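You operate a simulated robot arm through the tools that you are given. There is no shell and no other tool. Be economical: measure what you need, move in short steps, check, and stop when the job is done.

Carry out the task below with a simulated two-armed robot. There is one attempt and no reset: what you move stays moved.

## Task
Take the blue cartridge and put it on the top of the fitting table. Put the black filter on the top of the cooling stand. Take the oil can and leave it on the top of the side table. Take the teal filter and leave it on the blue plate. Shut the left drawer of the workbench. Take the orange paper cone and put it on the top of the packing table. Open the left drawer of the packing table, put the yellow filter in the inside the left drawer of the packing table, then shut the drawer. Take the green wax ring and put it on top of the yellow wiper. Take the filter from the upper shelf of the collector cabinet and put it on the low shelf of the packing table. Put the grease brush on the top of the workbench. Any order will do. Set down upright: blue cartridge, oil can.
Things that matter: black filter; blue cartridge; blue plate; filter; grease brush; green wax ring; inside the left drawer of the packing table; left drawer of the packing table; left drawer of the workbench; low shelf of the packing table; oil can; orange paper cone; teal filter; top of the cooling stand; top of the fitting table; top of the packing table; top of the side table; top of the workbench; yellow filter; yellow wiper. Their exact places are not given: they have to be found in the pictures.

The check looks at the end state, three seconds after you hand in, the way a careful person would. Anything else that was tipped, shoved, dropped, spilled or broken makes it a failure.

## Robot
Two 7-joint arms with two-finger parallel grippers on one trunk, on a base that drives. Base frame: it is fixed to the floor where the robot stands at the start and does not move with it; the origin is under the middle of the robot, x ahead of it, y to its left, z up. Lengths are in mm, angles in degrees, forces in N, time in s.
The left shoulder is at the start at [50, 177, 1023], the right one opposite. With the tool pointing down near the work surface each hand reaches from about 100 to 680 mm from the robot's upright axis, wherever it stands, measured 20 degrees to its own side. Places, roughly: black filter (7x7x5 cm) [500, -200, 900]; blue cartridge (5x5x9 cm) [500, 200, 800]; blue plate (13x13x2 cm) [-1500, 2400, 900]; filter [1250, 2250, 500]; grease brush (3x3x13 cm) [1200, 2800, 900]; green wax ring (4x4x4 cm) [-1600, -700, 900]; inside the left drawer of the packing table [600, -400, 700]; left drawer of the packing table [600, -400, 700]; left drawer of the workbench [-1100, 1700, 800]; low shelf of the packing table [700, -1100, 200]; oil can [-1500, 2250, 1000]; orange paper cone (7x7x17 cm) [-1400, 0, 1000]; teal filter (7x7x5 cm) [-1200, 2400, 900]; top of the cooling stand [700, -3400, 800]; top of the fitting table [-1600, 800, 800]; top of the packing table [700, -1100, 800]; top of the side table [-1600, -2100, 800]; top of the workbench [-1500, 2400, 900]; yellow filter (7x7x5 cm) [-1600, -100, 900]; yellow wiper (8x5x4 cm) [900, 600, 800]. Payload 3.43 kg a hand.
Tool frame (each hand has its own): the origin (TCP) lies between the finger pads and is the grasp point; the fingertips stand 34 mm ahead of it; z points along the fingers, y is the line along which they close. The gripper opens to 128 mm. The fingers are 24 mm wide and 12 mm thick; the gripper's body (48 by 130 mm) begins 96 mm behind the TCP.
Orientation is told as [roll, pitch, yaw] about the base's x, y, z axes, in that order, counted from this pose: with the fingers straight down and closing along the base's y, the tool's x points along the base's -x, its y along +y and its z along -z.

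## Interface
- The arms move only by the tool move_arm. It takes "left_commands", "right_commands" or both (then of equal length, played together; a hand with none holds still); each is a list of rows, each an object (a shift or turn left out is 0, a gripper value left out holds the last) with "offset": the shift along the tool's x, y, z in mm, a list of three; "delta_rot": the turn, a rotation vector about the tool's x, y, z in degrees, a list of three. In form: [{"offset": [tx, ty, tz], "delta_rot": [rx, ry, rz]}, ...]. A call has 1 to 10 rows; each row is the pose to reach, as a shift and turn from the pose commanded when the call began, along the tool's axes at that moment. "left_gripper" and "right_gripper" are, for a hand that has rows, the opening, from 0 (shut) to 1 (fully open), set as the call begins (left out, the last holds). A row lasts 0.2 s, in which the tool goes at most 50 mm and 8.6 degrees; a call with a longer step from one row to the next is refused whole, and so is a gripper value outside its range. Where a pose cannot be reached the arm comes as near as it can. A force on the tool above 40 N (or 10 N above the force at the start of the call, whichever is more), or a blocked arm, ends the call early, and 0.2 s more pass. Each finger travels about 108 mm/s and halts on what it meets, pressing with about 28 N; the grip force reading is that of the motor and also rises with nothing between the fingers. The clock runs only during rows and for 0.2 s after the last one: add rows that repeat a pose to give the fingers time. The reply holds the time, the measured pose of the TCP, the force on the tool along the base axes, the opening and the grip force, in the units named above and with some noise, with the torque about the TCP (base axes, N m) and any sound that the robot's microphone picked up, and new pictures: "show" is both (left out), scene, wrist or none (wrist: the cameras of the hands that moved).
- Cameras (640 x 400 px; columns grow to the right, rows downward): "scene" is now at [155.8, -36, 1208.5]; the picture's right is [-0.39, -0.92, 0.00], its down [-0.30, 0.13, -0.94] and it looks along [0.87, -0.37, -0.33] (base axes); focal length 214 px, centre (320, 200). "left" rides on the left gripper at [76, 11, -160] in its tool frame; the picture's right is [-0.15, 0.99, 0.00], its down [-0.88, -0.13, -0.46] and it looks along [-0.45, -0.07, 0.89] (tool axes); focal length 234 px, centre (320, 200). "right" rides on the right gripper at [76, -11, -160] in its tool frame; the picture's right is [0.15, 0.99, 0.00], its down [-0.88, 0.13, -0.46] and it looks along [-0.45, 0.07, 0.89] (tool axes); focal length 234 px, centre (320, 200).
- move_column(by): slides the trunk up (or, below 0, down) by that many mm; the arms and the scene camera ride with it, the base frame stays. It gives what a move gives, with no picture.
- drive_base(legs): drives the robot by 1 to 6 legs, each [ahead, turn to the left] in mm and degrees, along the robot's own axes; the way and the turn of a leg run together, so that a leg with both is an arc; at most 1500 mm and 180 degrees a leg. The arms and the cameras ride along, it lands a little off, and it stops where it bumps. It gives what a move gives, and a new picture of the scene camera.
- pan_tilt(pan, tilt): turns the head with the scene camera to pan (to the left, within 80 degrees either way) and tilt (down, from -29 to 69), counted from straight ahead of the robot. It gives what a move gives, and a new picture of the scene camera.
- locate(camera, pixels): there is no depth. For up to 12 entries [column, row, z] of the newest picture of that camera ("zoom" is the newest enlarged one), the place [x, y] in the base frame at which the ray of that pixel passes the height z, good to about 2 mm. It takes no simulated time.
- inspect(camera, box): a new picture of the part [left, top, right, bottom] of that camera's present view, enlarged. It takes no simulated time.
- hand_in(): hands the job in; it is judged then, once.

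Work in short steps. Measure before you move; look again where a grasp or a placing could have gone wrong, and mend it. You have 357 turns and 360 pictures in all, those below and enlarged ones among them. Open the grippers and draw the arms clear of the work before you hand the job in, unless the task says otherwise; then end with one line.

The tools are called after ">>>" by a JSON object that holds its "method" and its "body". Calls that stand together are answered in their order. move_arm: Moves the arms, as the interface text tells. Its arguments: {"type":"object","properties":{"left_commands":{"type":"array","items":{"type":"object","properties":{"offset":{"type":"array","items":{"type":"number"}},"delta_rot":{"type":"array","items":{"type":"number"}}}}},"left_gripper":{"type":"number"},"right_commands":{"type":"array","items":{"type":"object","properties":{"offset":{"type":"array","items":{"type":"number"}},"delta_rot":{"type":"array","items":{"type":"number"}}}}},"right_gripper":{"type":"number"},"show":{"type":"string","enum":["both","scene","wrist","none"]}},"required":[]} The other tools are called the same way: move_column (by) slides the trunk up or down; drive_base (legs) drives the base; pan_tilt (pan, tilt) turns the head that bears the scene camera; locate (camera, pixels) gives the place at which the rays of pixels pass given heights; inspect (camera, box) takes an enlarged picture of a part of a camera's view; hand_in () hands the job in.

At the start:

```text
time: 0.0
left_tcp_pos: [366.2, -66.6, 1178.2]
left_ee_rot: [-0.1, -0.1, 0.2]
left_wrist_force: [0.3, -0.7, -0.1]
left_moment: [0.01, -0.02, 0.01]
left_gripper_width: 127.9
left_grip_force: 0.1
right_tcp_pos: [247.8, -366.0, 1090.7]
right_ee_rot: [0.1, 0.0, 0.1]
right_wrist_force: [0.5, -0.4, -0.6]
right_moment: [-0.03, -0.04, 0.0]
right_gripper_width: 128.0
right_grip_force: 0.1
trunk travel left (down, up): [-194.0, 207.0]
robot x, y, heading: [-1.8, 3.0, -0.1]
head pan, tilt: [-22.8, 19.1]
```

scene: 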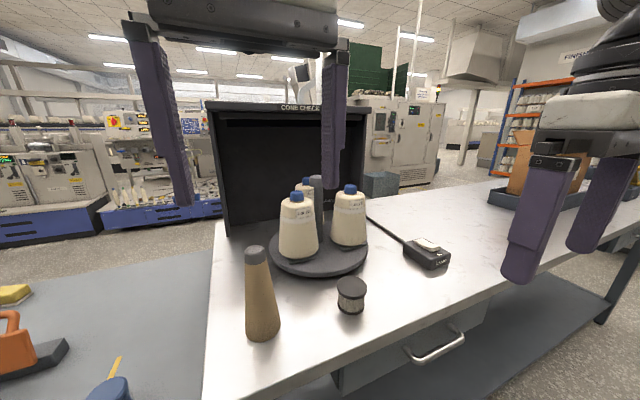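
right: 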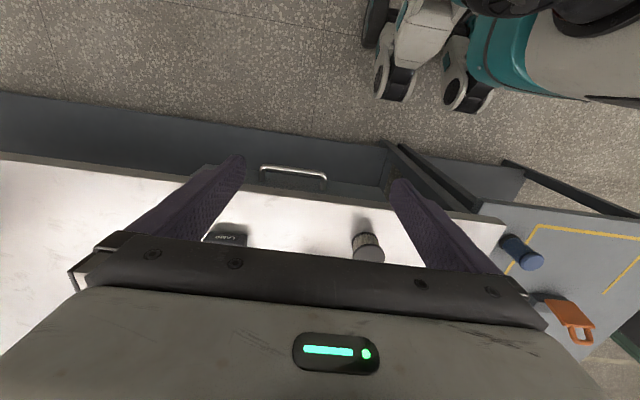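
left: 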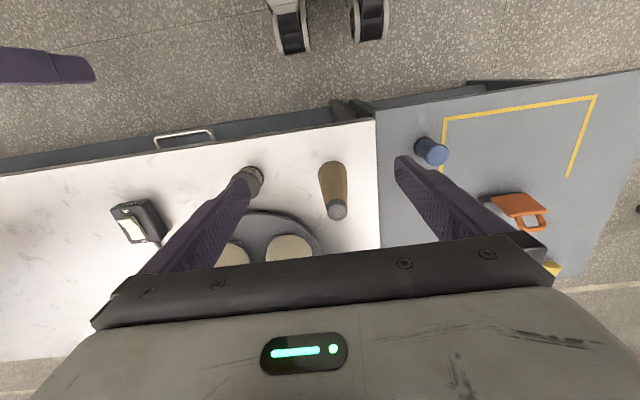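

The scene shows the packing table with the black filter (350,295) and a gray table to the left. I look left to see more first.

>>> {"method": "pan_tilt", "body": {"pan": 25, "tilt": 30}}

```text
time: 1.2
left_tcp_pos: [366.7, -67.1, 1176.8]
left_ee_rot: [0.0, -0.1, 0.2]
left_wrist_force: [-0.6, -0.2, 0.5]
left_moment: [0.0, 0.04, -0.05]
left_gripper_width: 128.3
left_grip_force: 0.1
right_tcp_pos: [247.8, -363.5, 1090.9]
right_ee_rot: [0.0, 0.0, 0.2]
right_wrist_force: [-0.2, 0.2, -0.6]
right_moment: [0.02, 0.02, 0.01]
right_gripper_width: 128.0
right_grip_force: 0.1
trunk travel left (down, up): [-194.0, 207.0]
robot x, y, heading: [-0.3, 1.7, 0.1]
head pan, tilt: [25.0, 30.0]
```

scene: 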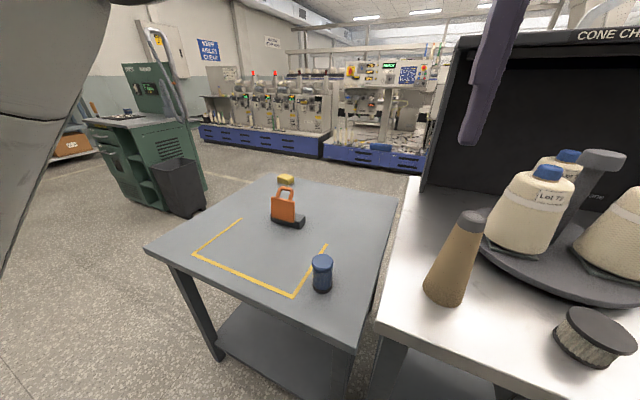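

The gray table has the blue cartridge (322,272) and the yellow wiper (285,180). I measure with both cameras to find table heights.

>>> {"method": "locate", "body": {"camera": "scene", "pixels": [[322, 288, 566], [322, 288, 700], [322, 288, 750], [293, 297, 566], [293, 297, 750], [323, 258, 800], [449, 298, 750], [600, 360, 750], [285, 187, 750], [285, 187, 700]]}}

>>> {"method": "locate", "body": {"camera": "left", "pixels": [[443, 118, 566], [443, 118, 750], [443, 118, 700], [597, 97, 566], [597, 97, 700], [597, 97, 750], [335, 162, 750], [335, 162, 700], [335, 162, 800], [375, 120, 750], [375, 120, 800]]}}

```text
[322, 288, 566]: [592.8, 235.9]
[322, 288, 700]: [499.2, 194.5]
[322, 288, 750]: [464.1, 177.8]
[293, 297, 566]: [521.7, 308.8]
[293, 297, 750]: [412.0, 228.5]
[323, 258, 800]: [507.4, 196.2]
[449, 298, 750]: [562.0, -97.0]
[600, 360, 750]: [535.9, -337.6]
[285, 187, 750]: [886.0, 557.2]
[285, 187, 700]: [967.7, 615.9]
```

```text
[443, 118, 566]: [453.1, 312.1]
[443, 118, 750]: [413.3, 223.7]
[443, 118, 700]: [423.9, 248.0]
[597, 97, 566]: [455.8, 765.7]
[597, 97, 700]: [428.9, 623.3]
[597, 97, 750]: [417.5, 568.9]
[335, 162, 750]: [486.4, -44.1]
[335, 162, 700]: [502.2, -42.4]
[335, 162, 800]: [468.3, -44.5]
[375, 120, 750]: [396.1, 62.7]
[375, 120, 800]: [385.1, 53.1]
```

Table top z≈750. I look further around.

>>> {"method": "pan_tilt", "body": {"pan": 75, "tilt": 15}}

>>> {"method": "pan_tilt", "body": {"pan": -75, "tilt": 15}}

```text
time: 2.3
left_tcp_pos: [365.5, -67.2, 1177.3]
left_ee_rot: [0.0, -0.1, 0.2]
left_wrist_force: [-0.2, 0.7, 0.7]
left_moment: [-0.01, 0.0, -0.01]
left_gripper_width: 128.0
left_grip_force: 0.0
right_tcp_pos: [247.7, -364.8, 1091.1]
right_ee_rot: [0.0, -0.1, 0.3]
right_wrist_force: [-1.2, 0.4, -0.5]
right_moment: [-0.01, 0.01, 0.01]
right_gripper_width: 127.9
right_grip_force: 0.1
trunk travel left (down, up): [-194.0, 207.0]
robot x, y, heading: [-0.4, -0.4, -0.2]
head pan, tilt: [75.0, 15.0]
```

scene: 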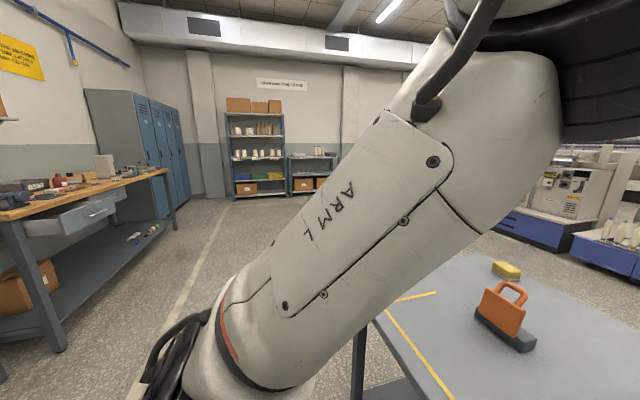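

```text
time: 4.7
left_tcp_pos: [366.0, -66.5, 1177.1]
left_ee_rot: [0.0, -0.1, 0.2]
left_wrist_force: [0.4, -0.9, 0.1]
left_moment: [-0.03, -0.02, 0.02]
left_gripper_width: 127.9
left_grip_force: 0.0
right_tcp_pos: [246.8, -364.5, 1092.3]
right_ee_rot: [0.1, 0.0, 0.1]
right_wrist_force: [0.4, 0.7, -0.3]
right_moment: [-0.02, -0.04, -0.04]
right_gripper_width: 128.2
right_grip_force: 0.1
trunk travel left (down, up): [-194.0, 207.0]
robot x, y, heading: [1.7, -1.3, 0.1]
head pan, tilt: [-75.0, 15.0]
```

scene: 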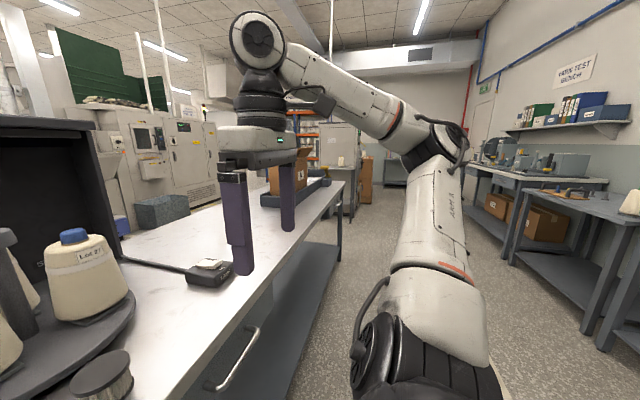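

I pick the blue cartridge with the left hand first: move the hand above it (about (490,190)).

>>> {"method": "move_arm", "body": {"left_commands": [{"offset": [-15, 35, 20]}, {"offset": [-30, 70, 40]}, {"offset": [-45, 105, 60]}, {"offset": [-60, 140, 80]}, {"offset": [-75, 175, 100]}, {"offset": [-90, 210, 120]}, {"offset": [-105, 245, 140]}, {"offset": [-115, 258, 150]}], "show": "wrist"}}

>>> {"method": "pan_tilt", "body": {"pan": 0, "tilt": 40}}

```text
time: 6.5
left_tcp_pos: [480.9, 190.6, 1028.0]
left_ee_rot: [0.0, -0.2, 0.1]
left_wrist_force: [0.3, -0.8, 0.1]
left_moment: [0.0, -0.01, 0.02]
left_gripper_width: 127.9
left_grip_force: 0.1
right_tcp_pos: [247.1, -363.7, 1091.1]
right_ee_rot: [0.0, 0.0, 0.2]
right_wrist_force: [-0.2, 0.3, 0.1]
right_moment: [0.03, 0.0, -0.02]
right_gripper_width: 127.8
right_grip_force: 0.1
trunk travel left (down, up): [-194.0, 207.0]
robot x, y, heading: [-0.5, -0.7, 0.2]
head pan, tilt: [-75.0, 15.0]
```

left: 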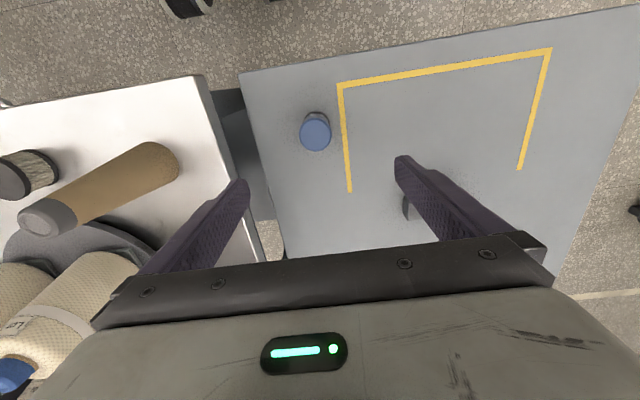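

```text
time: 8.0
left_tcp_pos: [481.5, 190.9, 1029.4]
left_ee_rot: [0.0, -0.1, 0.2]
left_wrist_force: [-0.2, 0.4, -0.5]
left_moment: [0.01, 0.06, 0.01]
left_gripper_width: 127.8
left_grip_force: 0.0
right_tcp_pos: [247.4, -364.3, 1090.4]
right_ee_rot: [0.0, 0.0, 0.3]
right_wrist_force: [-0.7, -0.5, 0.9]
right_moment: [-0.02, -0.02, 0.02]
right_gripper_width: 128.0
right_grip_force: 0.0
trunk travel left (down, up): [-194.0, 207.0]
robot x, y, heading: [1.8, 2.9, -0.0]
head pan, tilt: [0.0, 40.0]
```

scene: 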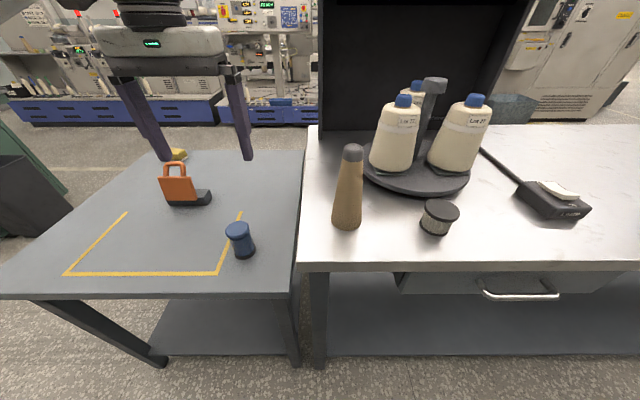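

Measure cartridge top from both, filter, handle.

>>> {"method": "locate", "body": {"camera": "left", "pixels": [[316, 134, 840], [316, 134, 835], [315, 119, 750], [27, 172, 800]]}}

>>> {"method": "locate", "body": {"camera": "scene", "pixels": [[238, 230, 840], [238, 230, 835], [440, 208, 800], [440, 208, 810], [435, 228, 750], [303, 262, 750], [520, 295, 650], [520, 295, 700], [485, 295, 650], [557, 296, 650], [455, 262, 750]]}}

```text
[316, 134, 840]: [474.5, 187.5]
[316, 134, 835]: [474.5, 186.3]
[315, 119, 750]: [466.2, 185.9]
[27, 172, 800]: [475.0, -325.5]
```

```text
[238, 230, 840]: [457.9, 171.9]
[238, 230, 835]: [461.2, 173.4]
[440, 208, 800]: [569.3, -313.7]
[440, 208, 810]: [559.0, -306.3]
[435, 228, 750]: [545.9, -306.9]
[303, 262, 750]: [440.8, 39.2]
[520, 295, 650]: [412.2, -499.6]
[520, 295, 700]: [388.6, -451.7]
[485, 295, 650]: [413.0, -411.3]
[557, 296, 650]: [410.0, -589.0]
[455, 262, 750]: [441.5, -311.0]
```

The two views agree best near z≈815 for the top; I check the table height with the yellow corners.

>>> {"method": "locate", "body": {"camera": "left", "pixels": [[339, 85, 750], [339, 85, 725], [339, 85, 700], [550, 50, 750], [550, 50, 725], [550, 50, 700]]}}

>>> {"method": "locate", "body": {"camera": "scene", "pixels": [[217, 273, 750], [217, 273, 725], [217, 273, 700], [67, 274, 750], [67, 274, 725], [67, 274, 700]]}}

```text
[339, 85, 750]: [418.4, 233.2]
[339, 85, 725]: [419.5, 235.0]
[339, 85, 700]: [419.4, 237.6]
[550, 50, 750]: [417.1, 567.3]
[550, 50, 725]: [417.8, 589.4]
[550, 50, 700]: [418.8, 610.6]
```

```text
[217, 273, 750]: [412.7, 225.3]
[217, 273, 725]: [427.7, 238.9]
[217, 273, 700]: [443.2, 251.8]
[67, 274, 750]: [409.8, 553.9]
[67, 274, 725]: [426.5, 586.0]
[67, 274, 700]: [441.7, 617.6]
```

Table ≈737, cartridge at (473,184). Descend and grip at z≈795.

>>> {"method": "move_arm", "body": {"left_commands": [{"offset": [8, -6, 45]}, {"offset": [8, -6, 90]}, {"offset": [8, -6, 135]}, {"offset": [8, -6, 180]}, {"offset": [8, -6, 215]}, {"offset": [8, -6, 232]}], "show": "wrist"}}

```text
time: 9.4
left_tcp_pos: [475.4, 184.0, 796.1]
left_ee_rot: [-0.1, -0.2, 0.1]
left_wrist_force: [0.7, -0.5, 0.1]
left_moment: [0.0, -0.01, 0.04]
left_gripper_width: 128.2
left_grip_force: 0.0
right_tcp_pos: [247.9, -364.3, 1091.5]
right_ee_rot: [0.0, 0.1, 0.2]
right_wrist_force: [0.2, 0.1, -0.1]
right_moment: [0.01, 0.0, 0.02]
right_gripper_width: 128.1
right_grip_force: 0.0
trunk travel left (down, up): [-194.0, 207.0]
robot x, y, heading: [-2.5, -2.5, -0.2]
head pan, tilt: [0.0, 40.0]
```

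left: 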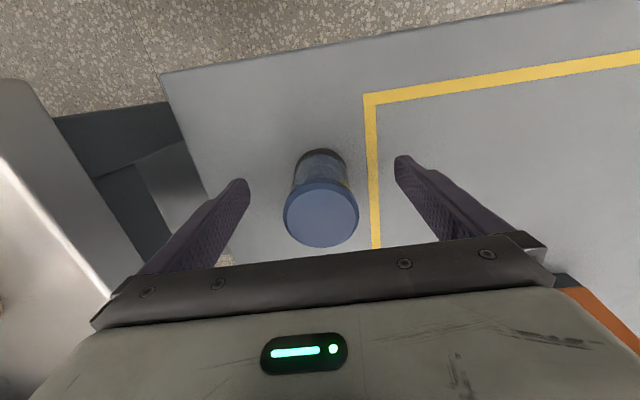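

Check the object's location again before closing.

>>> {"method": "locate", "body": {"camera": "left", "pixels": [[321, 215, 825], [321, 215, 835], [321, 157, 737], [366, 100, 737]]}}

```text
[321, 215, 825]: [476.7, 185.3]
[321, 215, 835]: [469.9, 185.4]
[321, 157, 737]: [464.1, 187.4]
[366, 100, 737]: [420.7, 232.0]
```

Aligned. Close the left gripper and lift.

>>> {"method": "move_arm", "body": {"left_commands": [{}, {}, {}, {}, {}], "left_gripper": 0.2, "show": "none"}}

>>> {"method": "move_arm", "body": {"left_commands": [{"offset": [0, 0, -30]}, {"offset": [0, 0, -80]}, {"offset": [10, 0, -125]}, {"offset": [40, 0, -150]}, {"offset": [80, 0, -150]}], "show": "wrist"}}

```text
time: 10.6
left_tcp_pos: [474.2, 183.3, 795.4]
left_ee_rot: [-0.1, -0.1, 0.3]
left_wrist_force: [0.4, 0.0, -0.4]
left_moment: [0.02, 0.0, -0.04]
left_gripper_width: 49.3
left_grip_force: 28.1
right_tcp_pos: [246.4, -365.0, 1091.3]
right_ee_rot: [0.0, 0.0, 0.2]
right_wrist_force: [-0.5, 0.0, -0.6]
right_moment: [0.0, -0.02, -0.03]
right_gripper_width: 127.9
right_grip_force: 0.0
trunk travel left (down, up): [-194.0, 207.0]
robot x, y, heading: [2.5, 1.8, -0.1]
head pan, tilt: [0.0, 40.0]
```

```text
time: 11.8
left_tcp_pos: [393.1, 186.6, 944.8]
left_ee_rot: [0.0, -0.1, 0.2]
left_wrist_force: [0.5, 0.6, -1.8]
left_moment: [0.05, 0.02, -0.01]
left_gripper_width: 49.5
left_grip_force: 27.8
right_tcp_pos: [246.9, -363.5, 1091.5]
right_ee_rot: [0.0, -0.1, 0.1]
right_wrist_force: [-0.3, 0.6, 0.2]
right_moment: [-0.01, 0.0, -0.03]
right_gripper_width: 127.9
right_grip_force: 0.1
trunk travel left (down, up): [-194.0, 207.0]
robot x, y, heading: [2.4, -0.9, 0.1]
head pan, tilt: [0.0, 40.0]
```

left: 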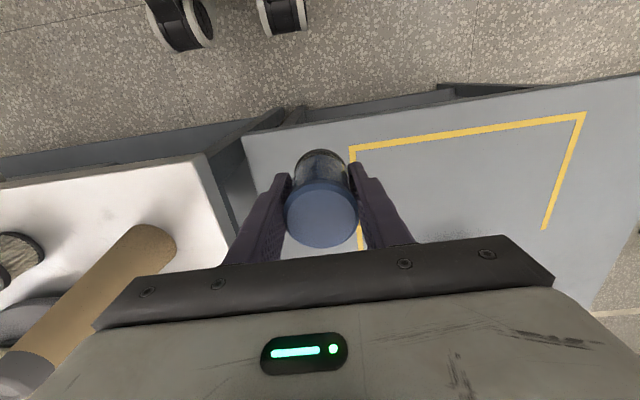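

Cartridge is held. Now the right hand to above the black filter (≈(550,-308)).

>>> {"method": "move_arm", "body": {"right_commands": [{"offset": [-45, 8, 5]}, {"offset": [-90, 16, 10]}, {"offset": [-135, 24, 15]}, {"offset": [-180, 32, 20]}, {"offset": [-225, 40, 25]}, {"offset": [-260, 45, 30]}], "show": "both"}}

```text
time: 13.2
left_tcp_pos: [393.6, 186.0, 945.1]
left_ee_rot: [-0.1, 0.0, 0.3]
left_wrist_force: [0.0, -0.8, -2.3]
left_moment: [0.01, -0.01, 0.0]
left_gripper_width: 49.4
left_grip_force: 27.9
right_tcp_pos: [507.5, -320.2, 1060.3]
right_ee_rot: [0.0, 0.1, 0.1]
right_wrist_force: [0.1, 0.0, 0.6]
right_moment: [0.0, -0.01, -0.02]
right_gripper_width: 128.1
right_grip_force: 0.2
trunk travel left (down, up): [-194.0, 207.0]
robot x, y, heading: [0.4, 3.3, -0.3]
head pan, tilt: [0.0, 40.0]
```

scene: 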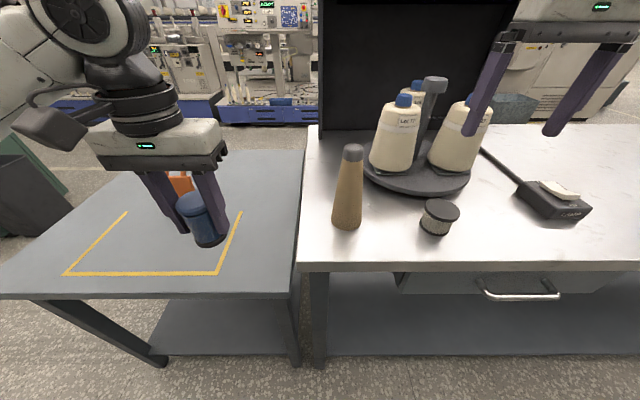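
right: 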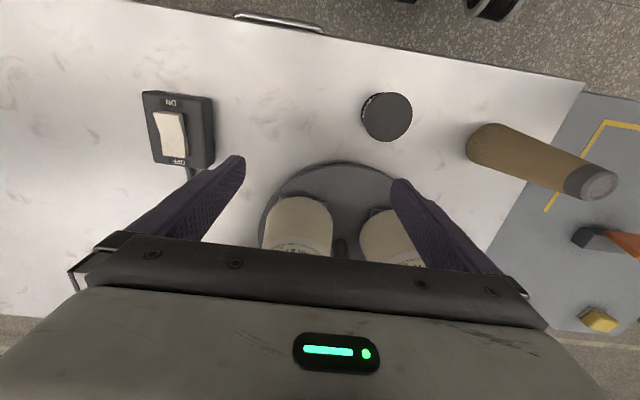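

>>> {"method": "locate", "body": {"camera": "right", "pixels": [[388, 117, 800], [388, 117, 780], [388, 117, 850], [583, 82, 750], [280, 20, 650], [240, 15, 650], [322, 29, 650]]}}

>>> {"method": "locate", "body": {"camera": "scene", "pixels": [[440, 209, 800], [440, 209, 850], [440, 209, 780], [303, 263, 800], [303, 263, 750], [303, 263, 850]]}}

```text
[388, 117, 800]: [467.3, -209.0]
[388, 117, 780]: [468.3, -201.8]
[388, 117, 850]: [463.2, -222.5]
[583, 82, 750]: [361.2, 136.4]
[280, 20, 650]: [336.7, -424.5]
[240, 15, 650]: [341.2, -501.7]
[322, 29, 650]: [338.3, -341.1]
```

```text
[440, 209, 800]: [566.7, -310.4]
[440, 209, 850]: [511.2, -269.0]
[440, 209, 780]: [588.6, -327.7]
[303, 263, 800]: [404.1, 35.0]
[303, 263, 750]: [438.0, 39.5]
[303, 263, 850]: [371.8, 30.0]
```

The packing table top is higher (~845), filter top ~895 at ≈(460,-235). Check the cones' proximity.

>>> {"method": "locate", "body": {"camera": "scene", "pixels": [[440, 209, 895], [435, 233, 845], [447, 170, 875], [388, 168, 875], [470, 97, 1080], [303, 263, 845], [345, 225, 845], [353, 150, 1015], [520, 295, 750], [520, 295, 780], [443, 100, 1080]]}}

>>> {"method": "locate", "body": {"camera": "right", "pixels": [[388, 117, 895], [583, 82, 845], [280, 20, 750], [280, 20, 780], [300, 200, 1000], [600, 180, 1015]]}}

```text
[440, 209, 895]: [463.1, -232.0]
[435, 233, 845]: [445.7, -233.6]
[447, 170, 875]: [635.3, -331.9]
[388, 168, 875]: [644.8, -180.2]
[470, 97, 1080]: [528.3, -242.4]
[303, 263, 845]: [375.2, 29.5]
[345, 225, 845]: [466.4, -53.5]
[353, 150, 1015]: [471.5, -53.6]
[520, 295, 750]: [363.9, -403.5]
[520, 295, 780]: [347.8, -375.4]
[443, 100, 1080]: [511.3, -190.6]
```

```text
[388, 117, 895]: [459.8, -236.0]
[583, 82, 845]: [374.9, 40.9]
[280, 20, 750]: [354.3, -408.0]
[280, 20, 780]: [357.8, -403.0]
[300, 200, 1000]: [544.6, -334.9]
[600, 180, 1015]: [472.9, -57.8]
```

Go above the filter at (460,-235) and descend to z≈888 with a check at the end.

>>> {"method": "move_arm", "body": {"right_commands": [{"offset": [20, 40, 10]}, {"offset": [40, 75, 20]}, {"offset": [47, 85, 60]}, {"offset": [47, 85, 105]}, {"offset": [47, 85, 140]}, {"offset": [47, 85, 160]}, {"offset": [47, 85, 170]}], "show": "wrist"}}

```text
time: 14.8
left_tcp_pos: [393.3, 186.5, 945.0]
left_ee_rot: [0.0, -0.1, 0.2]
left_wrist_force: [1.1, 0.7, -1.4]
left_moment: [0.0, 0.01, 0.01]
left_gripper_width: 49.1
left_grip_force: 27.9
right_tcp_pos: [459.2, -235.4, 889.0]
right_ee_rot: [0.0, 0.0, 0.1]
right_wrist_force: [-0.1, -0.4, 0.6]
right_moment: [0.0, -0.02, 0.02]
right_gripper_width: 127.9
right_grip_force: 0.1
trunk travel left (down, up): [-194.0, 207.0]
robot x, y, heading: [-2.2, 2.6, -0.2]
head pan, tilt: [0.0, 40.0]
```

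right: 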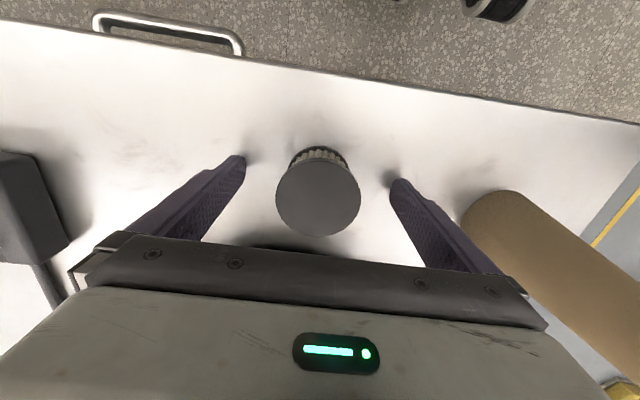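

Centered. Close and also take handle measurement from this view; then lift.

>>> {"method": "locate", "body": {"camera": "right", "pixels": [[318, 195, 895], [170, 25, 750], [170, 25, 770], [105, 15, 760], [238, 42, 760]]}}

>>> {"method": "move_arm", "body": {"right_commands": [{}, {}, {}, {}, {}], "right_gripper": 0.3, "show": "none"}}

>>> {"method": "move_arm", "body": {"right_commands": [{"offset": [0, 0, -30]}, {"offset": [0, 0, -70]}, {"offset": [30, 0, -110]}, {"offset": [70, -10, -120]}, {"offset": [110, -20, -120]}], "show": "wrist"}}

```text
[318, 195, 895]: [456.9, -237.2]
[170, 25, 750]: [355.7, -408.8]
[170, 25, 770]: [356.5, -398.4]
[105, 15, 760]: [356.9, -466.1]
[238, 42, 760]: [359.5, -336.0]
```

```text
time: 16.0
left_tcp_pos: [393.1, 186.4, 945.3]
left_ee_rot: [0.0, -0.1, 0.1]
left_wrist_force: [0.1, 0.2, -2.3]
left_moment: [0.0, 0.03, -0.02]
left_gripper_width: 49.5
left_grip_force: 28.1
right_tcp_pos: [460.0, -234.5, 890.4]
right_ee_rot: [0.0, 0.0, 0.1]
right_wrist_force: [0.1, -0.6, 0.3]
right_moment: [-0.02, 0.01, -0.03]
right_gripper_width: 61.2
right_grip_force: 27.7
trunk travel left (down, up): [-194.0, 207.0]
robot x, y, heading: [-1.1, 1.3, 0.1]
head pan, tilt: [0.0, 40.0]
```

```text
time: 17.2
left_tcp_pos: [392.4, 186.1, 944.7]
left_ee_rot: [-0.1, -0.1, 0.2]
left_wrist_force: [0.1, -0.4, -0.8]
left_moment: [0.03, -0.01, -0.03]
left_gripper_width: 49.3
left_grip_force: 27.3
right_tcp_pos: [348.0, -254.1, 1009.4]
right_ee_rot: [0.0, 0.0, 0.2]
right_wrist_force: [0.7, -0.8, -0.7]
right_moment: [0.0, -0.02, 0.0]
right_gripper_width: 61.2
right_grip_force: 27.5
trunk travel left (down, up): [-194.0, 207.0]
robot x, y, heading: [1.8, -2.4, 0.1]
head pan, tilt: [0.0, 40.0]
```

right: 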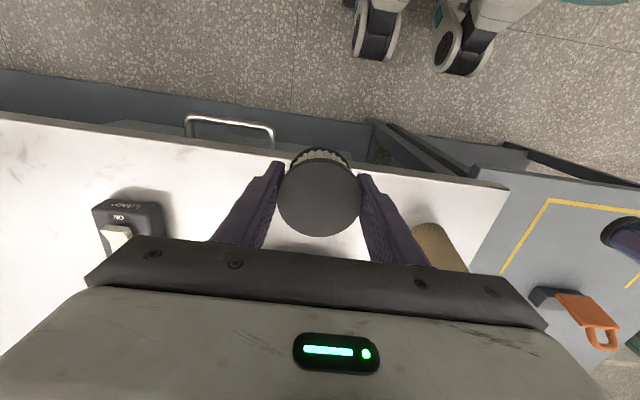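

Both held. Back out 350 mm, turn right to face down the aisle.

>>> {"method": "drive_base", "body": {"legs": [[-380, 0], [0, -90]]}}

>>> {"method": "pan_tilt", "body": {"pan": -50, "tilt": 20}}

```text
time: 23.4
left_tcp_pos: [-198.3, -399.2, 945.9]
left_ee_rot: [0.0, -0.1, -91.6]
left_wrist_force: [-0.7, 0.4, -0.8]
left_moment: [0.01, 0.05, 0.02]
left_gripper_width: 49.3
left_grip_force: 28.2
right_tcp_pos: [-637.6, -342.6, 1008.9]
right_ee_rot: [-0.1, 0.1, -91.6]
right_wrist_force: [-0.3, -0.5, -0.5]
right_moment: [0.03, 0.02, 0.0]
right_gripper_width: 61.1
right_grip_force: 27.8
trunk travel left (down, up): [-194.0, 207.0]
robot x, y, heading: [-375.0, -1.2, -91.8]
head pan, tilt: [0.0, 40.0]
```

scene: 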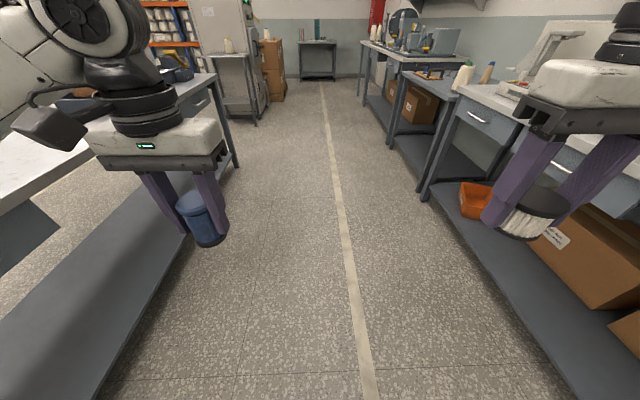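

```text
time: 24.6
left_tcp_pos: [-197.6, -399.4, 944.8]
left_ee_rot: [-0.1, -0.1, -91.7]
left_wrist_force: [-0.4, 0.6, -1.9]
left_moment: [0.0, -0.02, 0.04]
left_gripper_width: 49.2
left_grip_force: 28.0
right_tcp_pos: [-637.6, -342.8, 1009.0]
right_ee_rot: [0.0, 0.0, -91.6]
right_wrist_force: [0.5, -1.1, -1.0]
right_moment: [0.02, 0.01, -0.02]
right_gripper_width: 61.3
right_grip_force: 28.5
trunk travel left (down, up): [-194.0, 207.0]
robot x, y, heading: [-372.5, -2.9, -91.7]
head pan, tilt: [-50.0, 20.0]
```

scene: 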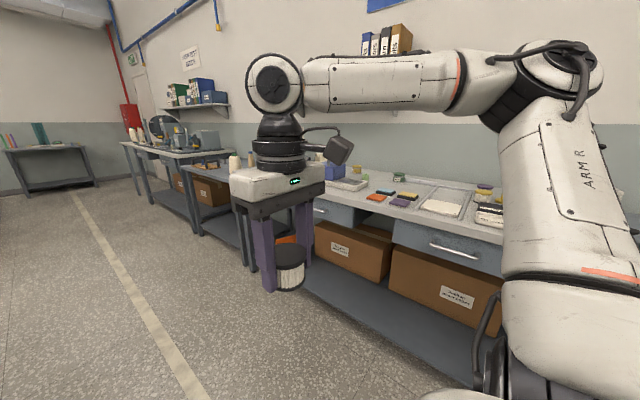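

Drive forward along the aisle 2200 mm and look left toward the cooling stand.

>>> {"method": "drive_base", "body": {"legs": [[1200, 1.7], [1000, 0]]}}

>>> {"method": "pan_tilt", "body": {"pan": 35, "tilt": 30}}

```text
time: 35.5
left_tcp_pos: [-216.7, -2602.3, 944.7]
left_ee_rot: [0.0, -0.1, -90.1]
left_wrist_force: [-0.1, -0.6, -1.4]
left_moment: [0.01, 0.01, -0.02]
left_gripper_width: 49.2
left_grip_force: 27.9
right_tcp_pos: [-657.8, -2555.4, 1009.4]
right_ee_rot: [0.0, -0.1, -90.1]
right_wrist_force: [0.3, 0.3, -0.4]
right_moment: [0.01, 0.03, 0.07]
right_gripper_width: 61.3
right_grip_force: 28.3
trunk travel left (down, up): [-194.0, 207.0]
robot x, y, heading: [-404.5, -2209.1, -90.4]
head pan, tilt: [-50.0, 20.0]
```

scene: 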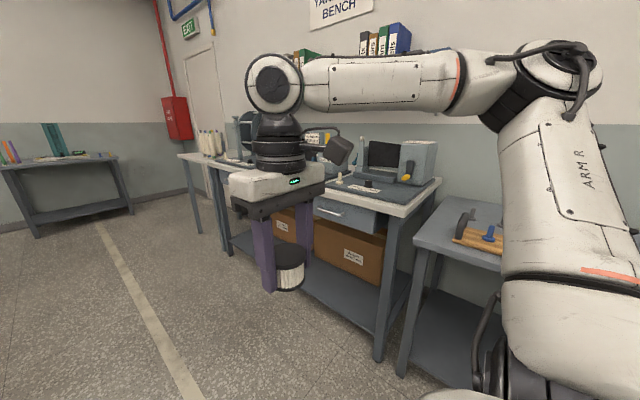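

```text
time: 37.1
left_tcp_pos: [-217.6, -2602.6, 944.1]
left_ee_rot: [0.0, -0.1, -90.1]
left_wrist_force: [-0.4, -0.3, -1.7]
left_moment: [0.01, -0.01, -0.02]
left_gripper_width: 49.4
left_grip_force: 27.9
right_tcp_pos: [-659.1, -2555.0, 1008.5]
right_ee_rot: [0.0, 0.0, -90.1]
right_wrist_force: [0.1, -0.9, -1.1]
right_moment: [0.02, -0.01, 0.02]
right_gripper_width: 61.2
right_grip_force: 27.9
trunk travel left (down, up): [-194.0, 207.0]
robot x, y, heading: [-405.4, -2205.4, -90.4]
head pan, tilt: [35.0, 30.0]
```

scene: 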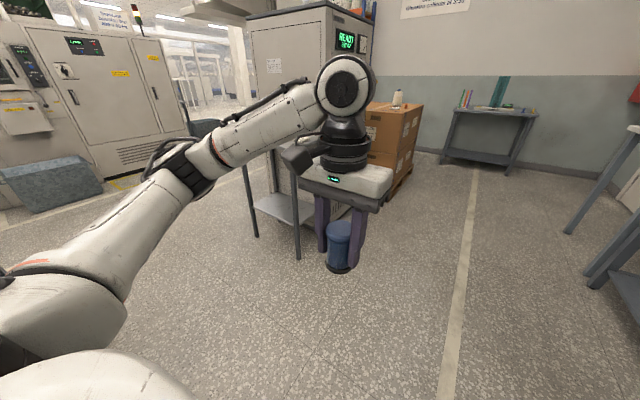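

Stand is behind the left hand at (270,210). Measure its leg foot.

>>> {"method": "locate", "body": {"camera": "scene", "pixels": [[298, 258, 0], [255, 235, 0]]}}

>>> {"method": "drive_base", "body": {"legs": [[1150, 0.4], [0, 90]]}}

>>> {"method": "pan_tilt", "body": {"pan": 0, "tilt": 25}}

```text
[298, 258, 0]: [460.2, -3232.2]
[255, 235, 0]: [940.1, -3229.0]
```

```text
time: 46.7
left_tcp_pos: [-13.5, -3194.0, 945.0]
left_ee_rot: [0.0, -0.1, -2.7]
left_wrist_force: [-0.2, -0.4, -1.4]
left_moment: [-0.03, -0.02, 0.0]
left_gripper_width: 49.2
left_grip_force: 28.4
right_tcp_pos: [-79.4, -3633.6, 1008.8]
right_ee_rot: [0.0, 0.0, -2.7]
right_wrist_force: [0.1, -0.7, -1.4]
right_moment: [0.01, -0.01, 0.03]
right_gripper_width: 61.0
right_grip_force: 27.6
trunk travel left (down, up): [-194.0, 207.0]
robot x, y, heading: [-417.4, -3359.2, -2.9]
head pan, tilt: [35.0, 30.0]
```

scene: 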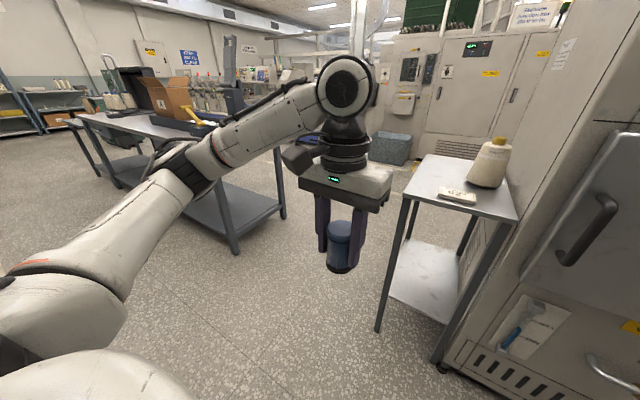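

```text
time: 47.7
left_tcp_pos: [-13.9, -3194.6, 945.5]
left_ee_rot: [0.0, -0.1, -2.7]
left_wrist_force: [-0.1, 0.9, -2.1]
left_moment: [-0.01, -0.01, 0.0]
left_gripper_width: 49.2
left_grip_force: 28.0
right_tcp_pos: [-79.8, -3632.7, 1008.7]
right_ee_rot: [0.1, 0.0, -2.7]
right_wrist_force: [-0.1, 0.3, 0.0]
right_moment: [-0.01, -0.02, 0.01]
right_gripper_width: 61.3
right_grip_force: 27.5
trunk travel left (down, up): [-194.0, 207.0]
robot x, y, heading: [-414.5, -3361.8, -2.9]
head pan, tilt: [0.0, 25.0]
```

scene: 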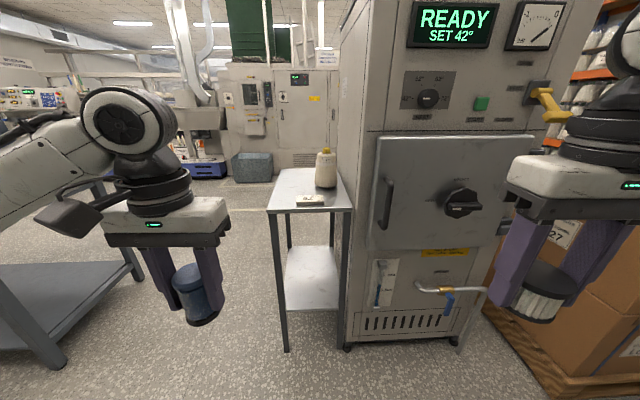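

>>> {"method": "locate", "body": {"camera": "scene", "pixels": [[286, 350, 0], [269, 212, 800], [269, 212, 850], [269, 212, 750], [352, 210, 800], [352, 210, 850], [285, 190, 850], [310, 206, 850], [345, 345, 0]]}}

```text
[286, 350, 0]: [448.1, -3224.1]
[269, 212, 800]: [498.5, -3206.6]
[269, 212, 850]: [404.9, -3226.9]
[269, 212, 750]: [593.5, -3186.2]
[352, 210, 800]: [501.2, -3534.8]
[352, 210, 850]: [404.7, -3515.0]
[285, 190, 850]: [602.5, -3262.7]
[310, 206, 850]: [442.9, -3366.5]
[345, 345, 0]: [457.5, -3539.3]
```

>>> {"method": "locate", "body": {"camera": "scene", "pixels": [[60, 365, 0], [138, 280, 0], [326, 187, 828], [297, 207, 828], [322, 196, 828], [269, 212, 828], [352, 210, 828]]}}

```text
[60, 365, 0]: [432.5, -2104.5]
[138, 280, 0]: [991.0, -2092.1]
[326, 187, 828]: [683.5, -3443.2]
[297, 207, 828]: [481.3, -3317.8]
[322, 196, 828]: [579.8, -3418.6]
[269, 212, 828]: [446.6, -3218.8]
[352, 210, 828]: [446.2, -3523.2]
```

Approach the stand: end near (0,-3250) heading 10°.

>>> {"method": "drive_base", "body": {"legs": [[0, 18], [430, 0], [0, -5]]}}

>>> {"method": "pan_tilt", "body": {"pan": -10, "tilt": 40}}

```text
time: 51.9
left_tcp_pos: [356.8, -3002.6, 945.5]
left_ee_rot: [0.0, -0.1, 9.9]
left_wrist_force: [0.1, 0.3, -2.4]
left_moment: [0.0, -0.01, -0.02]
left_gripper_width: 49.2
left_grip_force: 27.7
right_tcp_pos: [387.1, -3443.9, 1008.7]
right_ee_rot: [0.1, 0.0, 9.9]
right_wrist_force: [0.7, -0.7, -0.4]
right_moment: [0.02, 0.0, -0.02]
right_gripper_width: 61.0
right_grip_force: 28.0
trunk travel left (down, up): [-194.0, 207.0]
robot x, y, heading: [0.4, -3251.6, 9.5]
head pan, tilt: [0.0, 25.0]
```

scene: 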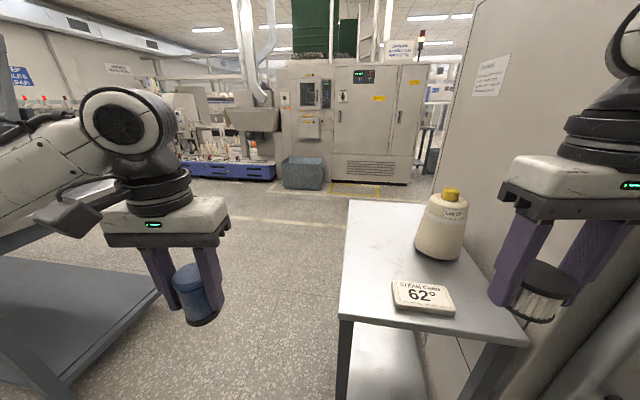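

```text
time: 52.6
left_tcp_pos: [356.5, -3002.5, 944.7]
left_ee_rot: [0.0, -0.2, 9.8]
left_wrist_force: [-0.6, 0.9, -0.1]
left_moment: [0.01, 0.0, -0.01]
left_gripper_width: 49.3
left_grip_force: 27.5
right_tcp_pos: [387.1, -3443.0, 1008.8]
right_ee_rot: [0.0, -0.1, 9.9]
right_wrist_force: [0.1, 0.5, -0.7]
right_moment: [-0.02, 0.0, 0.01]
right_gripper_width: 61.2
right_grip_force: 27.8
trunk travel left (down, up): [-194.0, 207.0]
robot x, y, heading: [1.3, -3251.6, 9.5]
head pan, tilt: [-10.0, 40.0]
```

scene: 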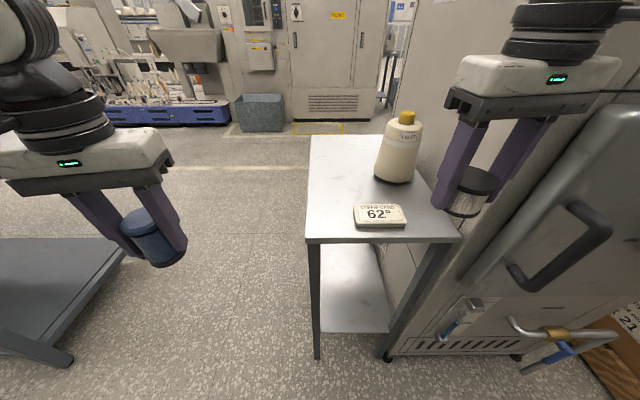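

>>> {"method": "locate", "body": {"camera": "scene", "pixels": [[307, 242, 828], [307, 242, 800], [307, 242, 850], [460, 242, 828], [318, 358, 0], [335, 190, 828], [357, 225, 828], [355, 206, 828], [335, 170, 828], [377, 180, 828]]}}

```text
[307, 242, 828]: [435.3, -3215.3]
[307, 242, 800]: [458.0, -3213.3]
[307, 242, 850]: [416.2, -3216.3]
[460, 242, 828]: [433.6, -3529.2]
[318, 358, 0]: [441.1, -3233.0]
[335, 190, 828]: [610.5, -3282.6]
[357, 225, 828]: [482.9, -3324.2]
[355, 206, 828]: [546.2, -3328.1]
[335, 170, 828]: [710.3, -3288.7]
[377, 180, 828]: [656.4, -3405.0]
```

Move the right hand left first and then forward to above (605,-3283).

>>> {"method": "move_arm", "body": {"right_commands": [{"offset": [0, 40, 0]}, {"offset": [0, 80, 0]}, {"offset": [-20, 121, 0]}, {"offset": [-65, 121, 0]}, {"offset": [-110, 121, 0]}, {"offset": [-155, 121, 0]}, {"offset": [-200, 121, 0]}, {"offset": [-242, 121, 10]}, {"offset": [-242, 121, 50]}, {"offset": [-242, 121, 80]}], "show": "both"}}

```text
time: 55.0
left_tcp_pos: [340.3, -2994.1, 948.3]
left_ee_rot: [-1.0, -1.1, 10.0]
left_wrist_force: [0.4, 0.8, -1.3]
left_moment: [-0.04, -0.02, 0.01]
left_gripper_width: 49.0
left_grip_force: 27.5
right_tcp_pos: [529.5, -3339.2, 965.0]
right_ee_rot: [-0.8, -3.9, 11.7]
right_wrist_force: [-0.9, 0.2, -1.2]
right_moment: [-0.01, 0.01, -0.03]
right_gripper_width: 60.9
right_grip_force: 28.0
right hand out of reach, approached as far as the arm can: row 4, 5, 6, 7, 8, 9, 10
trunk travel left (down, up): [-194.0, 207.0]
robot x, y, heading: [-3.2, -3250.2, 9.8]
head pan, tilt: [-10.0, 40.0]
stopped in row 10 (right hand): the arm was blocked; the commanded pose is now the measured one
```

scene: 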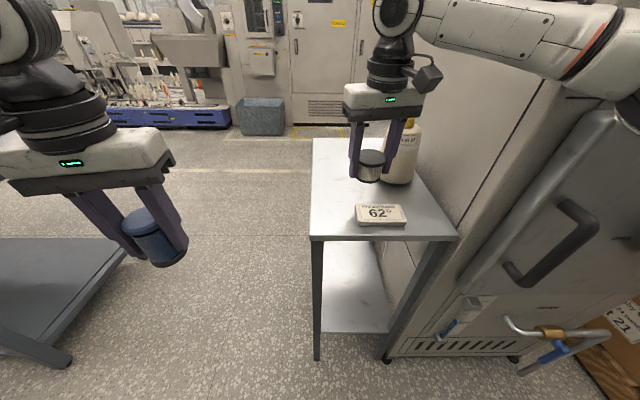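
right: 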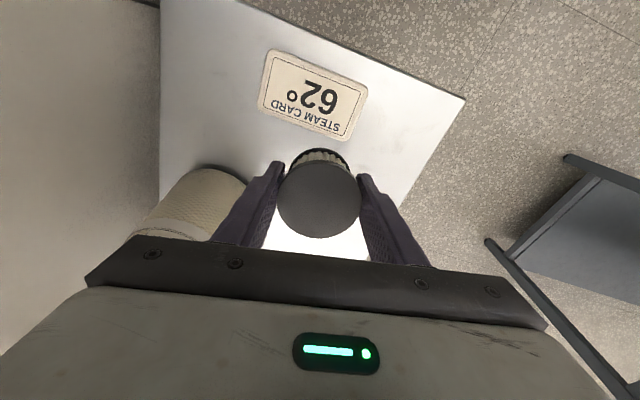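

The right forearm was probably blocked by the oven cabinet. Retract the hand and reposition the base further left.

>>> {"method": "move_arm", "body": {"right_commands": [{"offset": [30, 0, -5]}, {"offset": [70, -10, -10]}, {"offset": [110, -20, -20]}, {"offset": [150, -30, -30]}, {"offset": [190, -40, -40]}], "show": "scene"}}

```text
time: 56.2
left_tcp_pos: [357.5, -3002.6, 945.9]
left_ee_rot: [0.0, -0.1, 9.8]
left_wrist_force: [0.3, -0.4, -1.3]
left_moment: [0.06, 0.0, -0.01]
left_gripper_width: 49.4
left_grip_force: 27.7
right_tcp_pos: [366.4, -3426.8, 978.5]
right_ee_rot: [0.1, -1.6, 10.7]
right_wrist_force: [-0.6, -0.6, -1.1]
right_moment: [0.01, 0.02, -0.03]
right_gripper_width: 61.2
right_grip_force: 28.0
trunk travel left (down, up): [-194.0, 207.0]
robot x, y, heading: [-0.3, -3254.9, 9.7]
head pan, tilt: [-10.0, 40.0]
```

scene: 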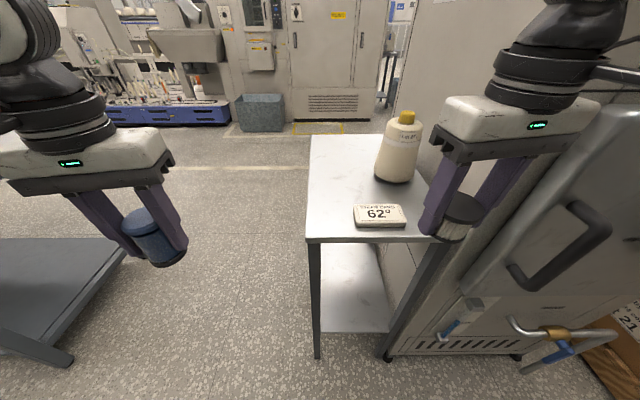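

>>> {"method": "move_arm", "body": {"right_commands": [{"offset": [0, 0, -30], "delta_rot": [0, 1.6, 0.9]}], "show": "none"}}

>>> {"method": "drive_base", "body": {"legs": [[-350, 0], [0, 20.3], [467, 0], [0, -30]]}}

```text
time: 56.6
left_tcp_pos: [356.3, -3002.4, 944.7]
left_ee_rot: [0.0, 0.0, 9.9]
left_wrist_force: [-0.2, 0.8, -1.5]
left_moment: [0.02, 0.01, 0.01]
left_gripper_width: 49.3
left_grip_force: 27.8
right_tcp_pos: [367.3, -3426.5, 1008.7]
right_ee_rot: [0.2, 0.1, 9.8]
right_wrist_force: [0.4, -0.8, -0.3]
right_moment: [0.01, 0.03, 0.03]
right_gripper_width: 61.2
right_grip_force: 28.0
trunk travel left (down, up): [-194.0, 207.0]
robot x, y, heading: [2.8, -3250.2, 9.7]
head pan, tilt: [-10.0, 40.0]
```

```text
time: 63.8
left_tcp_pos: [455.8, -2887.5, 945.5]
left_ee_rot: [0.0, -0.2, 0.4]
left_wrist_force: [-0.3, 0.4, -1.5]
left_moment: [0.0, 0.05, 0.0]
left_gripper_width: 49.7
left_grip_force: 27.9
right_tcp_pos: [397.0, -3308.1, 1008.5]
right_ee_rot: [0.1, -0.1, 0.5]
right_wrist_force: [1.7, -0.3, -0.5]
right_moment: [0.01, -0.02, 0.0]
right_gripper_width: 61.3
right_grip_force: 27.8
trunk travel left (down, up): [-194.0, 207.0]
robot x, y, heading: [64.1, -3078.5, 0.2]
head pan, tilt: [-10.0, 40.0]
```

scene: 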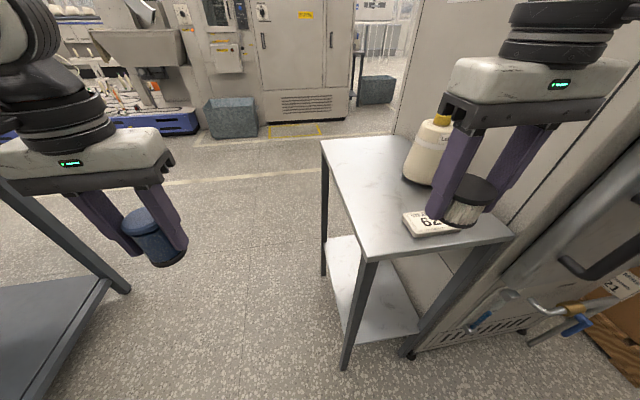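

Move forward to above (600,-3283), still high.

>>> {"method": "move_arm", "body": {"right_commands": [{"offset": [-45, 10, 0]}, {"offset": [-90, 20, 0]}, {"offset": [-135, 25, 0]}, {"offset": [-175, 25, 20]}, {"offset": [-200, 25, 50]}], "show": "both"}}

```text
time: 65.0
left_tcp_pos: [455.8, -2886.8, 945.8]
left_ee_rot: [0.0, 0.0, 0.5]
left_wrist_force: [0.4, -0.3, -1.9]
left_moment: [-0.02, 0.01, -0.01]
left_gripper_width: 49.3
left_grip_force: 28.1
right_tcp_pos: [595.4, -3285.0, 957.4]
right_ee_rot: [0.2, -0.1, 0.3]
right_wrist_force: [-1.0, 0.3, -0.4]
right_moment: [0.03, 0.0, 0.0]
right_gripper_width: 60.9
right_grip_force: 28.1
right hand out of reach, approached as far as the arm can: row 5
trunk travel left (down, up): [-194.0, 207.0]
robot x, y, heading: [62.3, -3074.4, 0.3]
head pan, tilt: [-10.0, 40.0]
```

scene: 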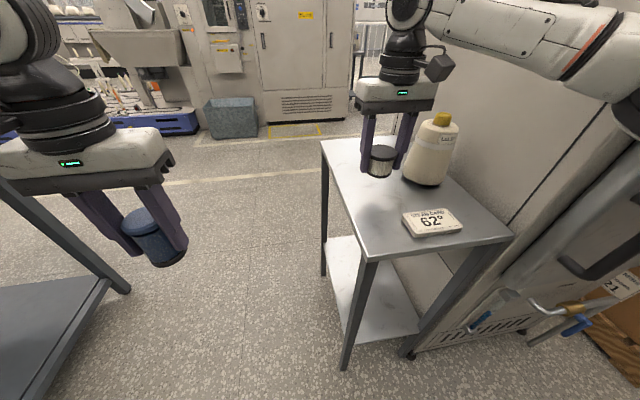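
right: 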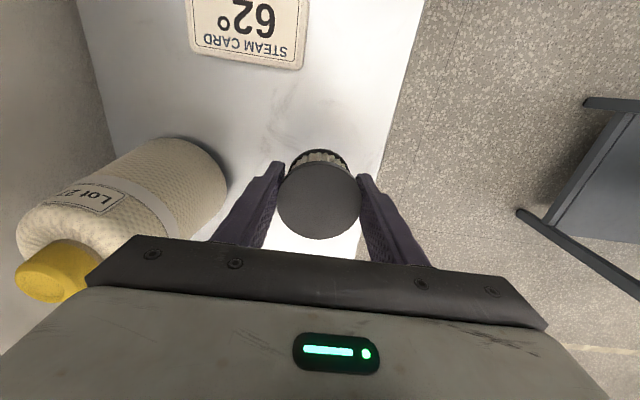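

>>> {"method": "locate", "body": {"camera": "right", "pixels": [[388, 150, 835], [405, 60, 835], [222, 175, 835], [300, 68, 835], [245, 58, 835]]}}

```text
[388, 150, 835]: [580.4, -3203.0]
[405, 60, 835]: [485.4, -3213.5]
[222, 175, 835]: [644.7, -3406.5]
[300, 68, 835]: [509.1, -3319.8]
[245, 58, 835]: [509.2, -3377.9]
```

Lower straight down at about x≈583, first 65 mm.

>>> {"method": "move_arm", "body": {"right_commands": [{"offset": [10, 0, 25]}, {"offset": [12, 0, 45]}, {"offset": [12, 0, 60]}, {"offset": [12, 0, 66]}], "show": "both"}}

```text
time: 66.0
left_tcp_pos: [455.8, -2888.2, 944.1]
left_ee_rot: [0.0, 0.0, 0.5]
left_wrist_force: [-0.5, -0.5, -1.9]
left_moment: [-0.06, 0.02, 0.0]
left_gripper_width: 49.4
left_grip_force: 27.6
right_tcp_pos: [579.6, -3286.5, 891.7]
right_ee_rot: [0.1, 0.0, 0.5]
right_wrist_force: [0.4, 0.1, -0.6]
right_moment: [-0.02, -0.02, 0.04]
right_gripper_width: 61.1
right_grip_force: 28.0
trunk travel left (down, up): [-194.0, 207.0]
robot x, y, heading: [67.4, -3074.0, 0.2]
head pan, tilt: [-10.0, 40.0]
```

scene: 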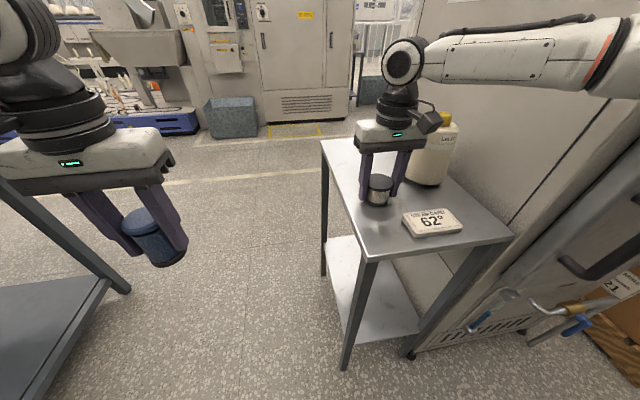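
right: 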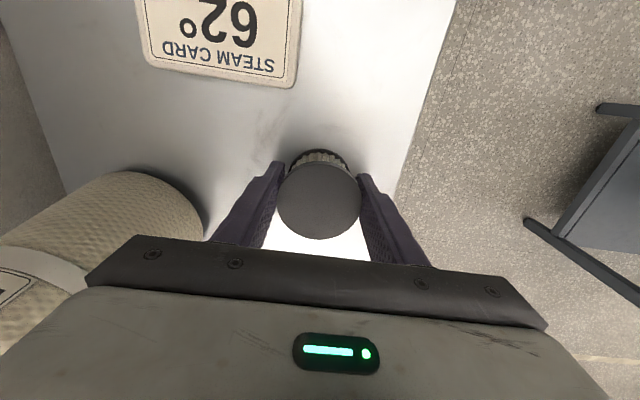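

Still above the surface; lower in 3 mm steps until contact.

>>> {"method": "move_arm", "body": {"right_commands": [{"offset": [0, 0, 3]}, {"offset": [0, 0, 6]}, {"offset": [0, 0, 9]}, {"offset": [0, 0, 12]}], "show": "none"}}

```text
time: 67.0
left_tcp_pos: [453.7, -2887.5, 945.8]
left_ee_rot: [-0.1, -0.2, 0.6]
left_wrist_force: [0.0, 0.2, -1.8]
left_moment: [0.03, 0.02, 0.01]
left_gripper_width: 49.3
left_grip_force: 28.1
right_tcp_pos: [580.4, -3286.8, 884.2]
right_ee_rot: [0.0, -0.6, 0.4]
right_wrist_force: [2.5, -5.6, 32.5]
right_moment: [-0.64, 0.23, 0.06]
right_gripper_width: 61.1
right_grip_force: 28.3
trunk travel left (down, up): [-194.0, 207.0]
robot x, y, heading: [59.9, -3074.2, 0.4]
head pan, tilt: [-10.0, 40.0]
```

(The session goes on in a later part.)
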